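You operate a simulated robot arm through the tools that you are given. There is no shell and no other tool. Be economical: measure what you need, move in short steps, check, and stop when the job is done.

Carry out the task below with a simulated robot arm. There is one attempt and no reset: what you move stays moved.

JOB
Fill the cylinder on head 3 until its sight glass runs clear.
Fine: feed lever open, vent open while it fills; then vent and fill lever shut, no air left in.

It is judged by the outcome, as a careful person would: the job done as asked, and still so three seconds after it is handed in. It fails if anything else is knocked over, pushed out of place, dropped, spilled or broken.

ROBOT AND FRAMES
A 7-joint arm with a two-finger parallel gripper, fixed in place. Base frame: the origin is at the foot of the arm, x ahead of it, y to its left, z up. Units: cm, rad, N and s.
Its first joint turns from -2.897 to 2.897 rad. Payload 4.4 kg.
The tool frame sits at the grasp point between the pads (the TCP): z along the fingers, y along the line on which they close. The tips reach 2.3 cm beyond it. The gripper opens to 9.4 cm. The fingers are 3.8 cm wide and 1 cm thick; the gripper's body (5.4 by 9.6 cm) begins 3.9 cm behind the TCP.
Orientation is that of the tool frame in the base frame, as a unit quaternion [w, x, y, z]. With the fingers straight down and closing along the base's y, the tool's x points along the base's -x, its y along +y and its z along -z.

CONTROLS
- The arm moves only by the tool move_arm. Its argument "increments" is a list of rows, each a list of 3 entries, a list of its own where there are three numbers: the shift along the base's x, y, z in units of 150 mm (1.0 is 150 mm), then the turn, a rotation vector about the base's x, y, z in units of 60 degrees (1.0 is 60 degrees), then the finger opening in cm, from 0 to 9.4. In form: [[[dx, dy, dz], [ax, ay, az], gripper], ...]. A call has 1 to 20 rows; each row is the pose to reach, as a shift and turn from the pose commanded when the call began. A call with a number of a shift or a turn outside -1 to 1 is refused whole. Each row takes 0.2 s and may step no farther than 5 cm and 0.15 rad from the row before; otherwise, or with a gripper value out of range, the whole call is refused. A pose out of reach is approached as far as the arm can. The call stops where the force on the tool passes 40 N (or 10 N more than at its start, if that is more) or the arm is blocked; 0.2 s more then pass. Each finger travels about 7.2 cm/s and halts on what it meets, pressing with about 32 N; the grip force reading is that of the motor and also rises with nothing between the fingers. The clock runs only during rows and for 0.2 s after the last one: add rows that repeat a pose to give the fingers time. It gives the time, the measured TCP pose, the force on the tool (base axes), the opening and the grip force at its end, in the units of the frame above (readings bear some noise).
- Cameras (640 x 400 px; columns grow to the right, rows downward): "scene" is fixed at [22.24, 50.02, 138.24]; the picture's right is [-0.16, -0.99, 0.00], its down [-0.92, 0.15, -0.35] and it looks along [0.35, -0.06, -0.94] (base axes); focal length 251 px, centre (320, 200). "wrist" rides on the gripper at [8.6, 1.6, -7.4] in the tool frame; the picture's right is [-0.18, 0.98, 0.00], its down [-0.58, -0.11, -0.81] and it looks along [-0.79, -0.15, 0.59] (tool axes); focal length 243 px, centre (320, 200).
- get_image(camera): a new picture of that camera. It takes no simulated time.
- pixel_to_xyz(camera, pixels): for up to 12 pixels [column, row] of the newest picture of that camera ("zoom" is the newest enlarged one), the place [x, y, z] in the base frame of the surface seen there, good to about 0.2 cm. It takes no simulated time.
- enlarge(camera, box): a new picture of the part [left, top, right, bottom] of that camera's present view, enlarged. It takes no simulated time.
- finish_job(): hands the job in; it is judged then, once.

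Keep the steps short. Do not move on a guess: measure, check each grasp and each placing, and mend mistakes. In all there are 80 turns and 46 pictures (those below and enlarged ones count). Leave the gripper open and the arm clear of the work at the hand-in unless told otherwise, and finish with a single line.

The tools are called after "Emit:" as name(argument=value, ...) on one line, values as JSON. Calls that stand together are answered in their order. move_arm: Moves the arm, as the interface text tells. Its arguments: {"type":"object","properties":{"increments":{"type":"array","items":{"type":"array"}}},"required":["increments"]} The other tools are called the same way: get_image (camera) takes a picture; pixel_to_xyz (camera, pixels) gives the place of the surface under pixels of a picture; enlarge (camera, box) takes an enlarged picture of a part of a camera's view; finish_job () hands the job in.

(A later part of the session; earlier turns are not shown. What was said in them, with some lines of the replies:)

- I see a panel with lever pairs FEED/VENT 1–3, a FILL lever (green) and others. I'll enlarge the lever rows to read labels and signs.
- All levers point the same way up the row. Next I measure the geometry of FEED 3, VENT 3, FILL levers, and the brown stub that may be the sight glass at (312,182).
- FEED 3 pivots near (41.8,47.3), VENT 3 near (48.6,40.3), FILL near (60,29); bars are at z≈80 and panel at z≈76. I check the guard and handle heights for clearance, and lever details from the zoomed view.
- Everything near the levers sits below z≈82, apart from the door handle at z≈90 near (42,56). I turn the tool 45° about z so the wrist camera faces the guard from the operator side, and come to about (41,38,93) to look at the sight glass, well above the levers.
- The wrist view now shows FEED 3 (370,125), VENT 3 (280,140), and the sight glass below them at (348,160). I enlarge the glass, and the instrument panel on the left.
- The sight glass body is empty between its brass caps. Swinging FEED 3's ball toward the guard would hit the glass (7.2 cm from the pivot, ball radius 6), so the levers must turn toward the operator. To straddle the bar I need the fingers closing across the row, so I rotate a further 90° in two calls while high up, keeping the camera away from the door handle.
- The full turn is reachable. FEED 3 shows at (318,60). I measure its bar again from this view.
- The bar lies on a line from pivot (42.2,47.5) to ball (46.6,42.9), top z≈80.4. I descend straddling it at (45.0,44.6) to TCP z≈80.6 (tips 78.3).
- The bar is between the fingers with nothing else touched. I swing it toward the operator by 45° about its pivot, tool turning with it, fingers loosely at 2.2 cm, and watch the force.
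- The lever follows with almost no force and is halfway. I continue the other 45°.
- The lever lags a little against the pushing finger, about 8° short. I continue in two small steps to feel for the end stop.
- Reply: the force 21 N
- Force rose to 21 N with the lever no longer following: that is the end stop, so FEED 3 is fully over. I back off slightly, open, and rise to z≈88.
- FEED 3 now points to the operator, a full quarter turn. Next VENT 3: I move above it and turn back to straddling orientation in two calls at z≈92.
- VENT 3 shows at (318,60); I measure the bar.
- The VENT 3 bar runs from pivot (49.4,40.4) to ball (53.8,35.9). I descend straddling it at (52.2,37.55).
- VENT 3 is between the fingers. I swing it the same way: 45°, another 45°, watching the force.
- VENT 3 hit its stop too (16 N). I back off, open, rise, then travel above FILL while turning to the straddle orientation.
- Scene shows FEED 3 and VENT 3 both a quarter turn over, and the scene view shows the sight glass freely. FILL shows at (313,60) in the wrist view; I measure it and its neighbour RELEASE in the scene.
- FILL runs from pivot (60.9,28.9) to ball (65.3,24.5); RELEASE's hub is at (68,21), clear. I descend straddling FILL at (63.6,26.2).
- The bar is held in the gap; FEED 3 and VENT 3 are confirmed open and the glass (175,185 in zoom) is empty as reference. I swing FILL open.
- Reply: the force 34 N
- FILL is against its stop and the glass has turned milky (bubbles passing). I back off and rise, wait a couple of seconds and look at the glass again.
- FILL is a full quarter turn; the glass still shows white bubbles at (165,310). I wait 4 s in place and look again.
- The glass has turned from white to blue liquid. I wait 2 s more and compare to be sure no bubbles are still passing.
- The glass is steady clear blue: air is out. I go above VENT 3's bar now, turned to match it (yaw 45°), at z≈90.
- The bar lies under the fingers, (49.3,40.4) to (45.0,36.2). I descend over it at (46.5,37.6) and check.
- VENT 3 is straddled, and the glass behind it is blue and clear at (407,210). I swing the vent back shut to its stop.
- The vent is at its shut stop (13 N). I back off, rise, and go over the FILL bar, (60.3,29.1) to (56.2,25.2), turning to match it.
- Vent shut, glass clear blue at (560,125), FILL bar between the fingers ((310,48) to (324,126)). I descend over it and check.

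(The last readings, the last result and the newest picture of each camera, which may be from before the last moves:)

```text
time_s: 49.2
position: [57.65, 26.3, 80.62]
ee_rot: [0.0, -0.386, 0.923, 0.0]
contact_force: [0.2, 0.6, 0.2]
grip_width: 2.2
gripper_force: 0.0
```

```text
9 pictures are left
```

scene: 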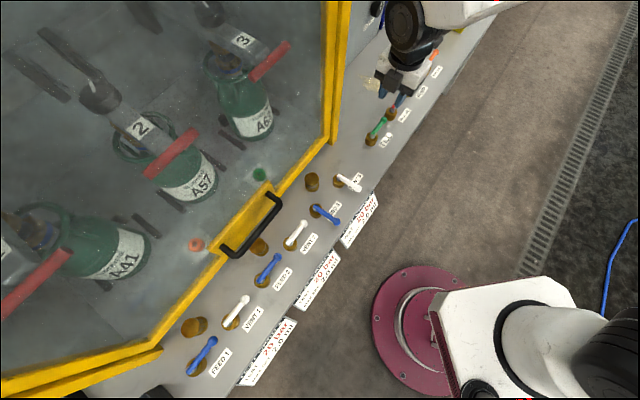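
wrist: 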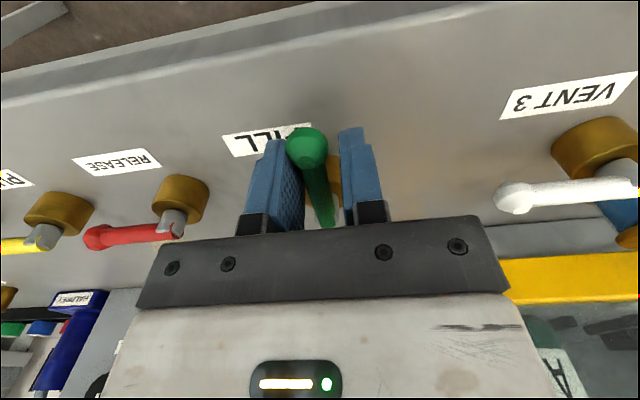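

FILL is straddled cleanly. I swing it shut the same way to its stop.

Emit:
move_arm(increments=[[[0.026, -0.023, 0], [0, 0, 0.125], 2.2], [[0.055, -0.043, 0], [0, 0, 0.25], 2.2], [[0.086, -0.059, 0], [0, 0, 0.375], 2.2], [[0.119, -0.07, 0], [0, 0, 0.5], 2.2], [[0.153, -0.077, 0], [0, 0, 0.625], 2.2], [[0.188, -0.08, 0], [0, 0, 0.75], 2.2]])

Emit:
move_arm(increments=[[[0.035, 0.002, 0], [0, 0, 0.125], 2.2], [[0.069, 0.008, 0], [0, 0, 0.25], 2.2], [[0.102, 0.02, 0], [0, 0, 0.375], 2.2], [[0.133, 0.034, 0], [0, 0, 0.5], 2.2], [[0.163, 0.054, 0], [0, 0, 0.625], 2.2], [[0.189, 0.076, 0], [0, 0, 0.75], 2.2]])

Emit:
move_arm(increments=[[[0.018, 0.019, 0], [0, 0, 0.094], 2.2], [[0.033, 0.04, 0], [0, 0, 0.1875], 2.2], [[0.033, 0.04, 0], [0, 0, 0.1875], 2.2]])

Emit:
get_image(camera="wrist")

```text
time_s: 50.6
position: [60.78, 25.04, 80.45]
ee_rot: [0.0, 0.709, -0.705, 0.0]
contact_force: [0.1, -0.6, 0.0]
grip_width: 2.27
gripper_force: 0.1
```

```text
time_s: 52.0
position: [63.54, 26.2, 80.44]
ee_rot: [0.0, 0.925, -0.379, 0.0]
contact_force: [-0.2, 0.7, 0.5]
grip_width: 2.26
gripper_force: 0.6
```

```text
time_s: 52.8
position: [64.07, 26.77, 80.46]
ee_rot: [0.0, 0.958, -0.287, -0.001]
contact_force: [-18.9, -12.8, 2.5]
grip_width: 3.16
gripper_force: 10.5
```

```text
8 pictures are left
```

wrist: 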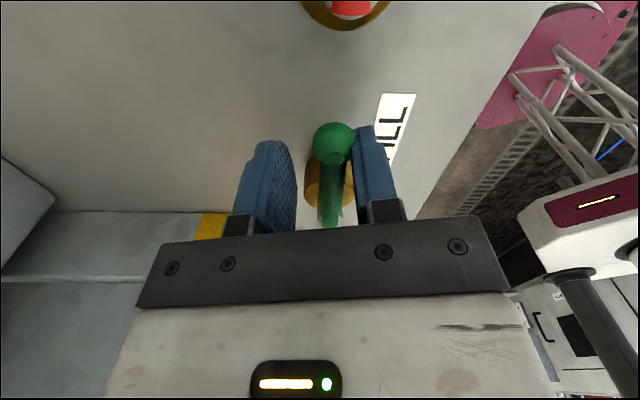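

FILL is at its shut stop (23 N). I back off, rise well clear, open the gripper, and check all levers and the glass from the scene camera.

Emit:
move_arm(increments=[[[-0.024, -0.03, 0], [0, 0, -0.12], 3.6], [[-0.024, -0.03, 0], [0, 0, -0.12], 3.6], [[-0.024, -0.03, 0.2], [0, 0, -0.12], 3.6], [[-0.024, -0.03, 0.4], [0, 0, -0.12], 3.6], [[-0.024, -0.03, 0.6], [0, 0, -0.12], 3.6], [[-0.024, -0.03, 0.8], [0, 0, -0.12], 5], [[-0.024, -0.03, 1.0], [0, 0, -0.12], 8], [[-0.024, -0.03, 1.0], [0, 0, -0.12], 9.4], [[-0.024, -0.03, 1.0], [0, 0, -0.12], 9.4]])

Emit:
enlarge(camera="scene", box=[280, 80, 440, 230])

Emit:
enlarge(camera="scene", box=[296, 165, 346, 205])

Emit:
get_image(camera="scene")

```text
time_s: 54.8
position: [63.87, 26.33, 95.66]
ee_rot: [0.0, 0.937, -0.348, 0.0]
contact_force: [-0.3, 0.3, -0.3]
grip_width: 9.39
gripper_force: 0.0
```

```text
2.67 times, centred on (360, 155) of scene
```

zoom: 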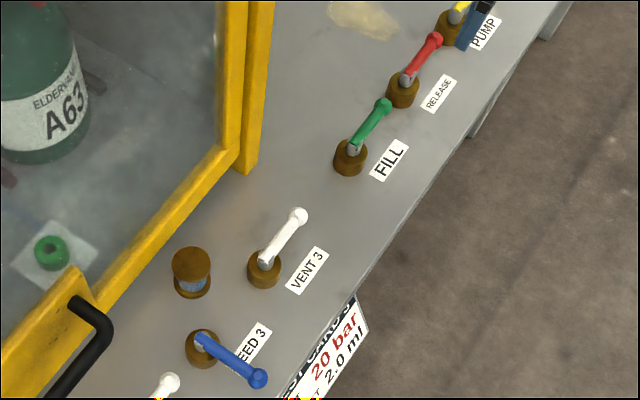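

```text
10.00 times, centred on (321, 185) of scene
```

zoom: 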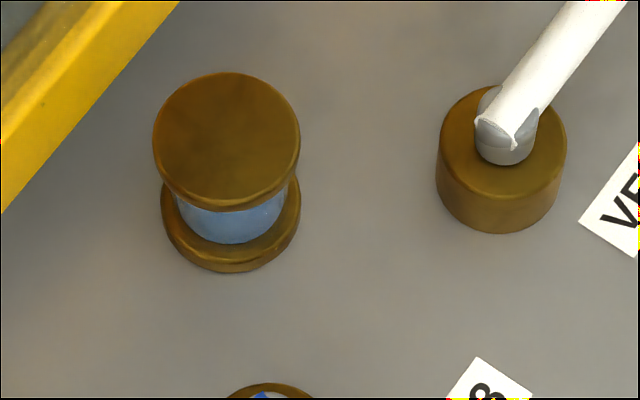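

```text
5 pictures are left
```

scene: 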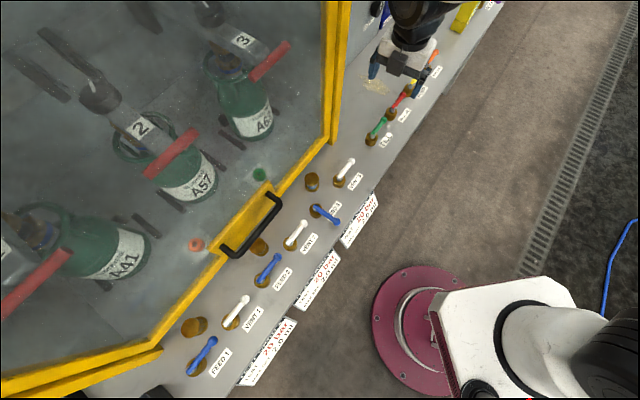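

FEED 3 is left open, VENT 3 and FILL are shut, and the glass shows steady clear blue. Every other lever is where it was, and the arm is clear at z≈96 with the gripper open, so I hand in.

Emit:
finish_job()

```text
The job is handed in.
```

Head 3's cylinder is filled and its sight glass is clear, with VENT 3 and FILL shut and FEED 3 left open because the job didn't ask for it to be shut.
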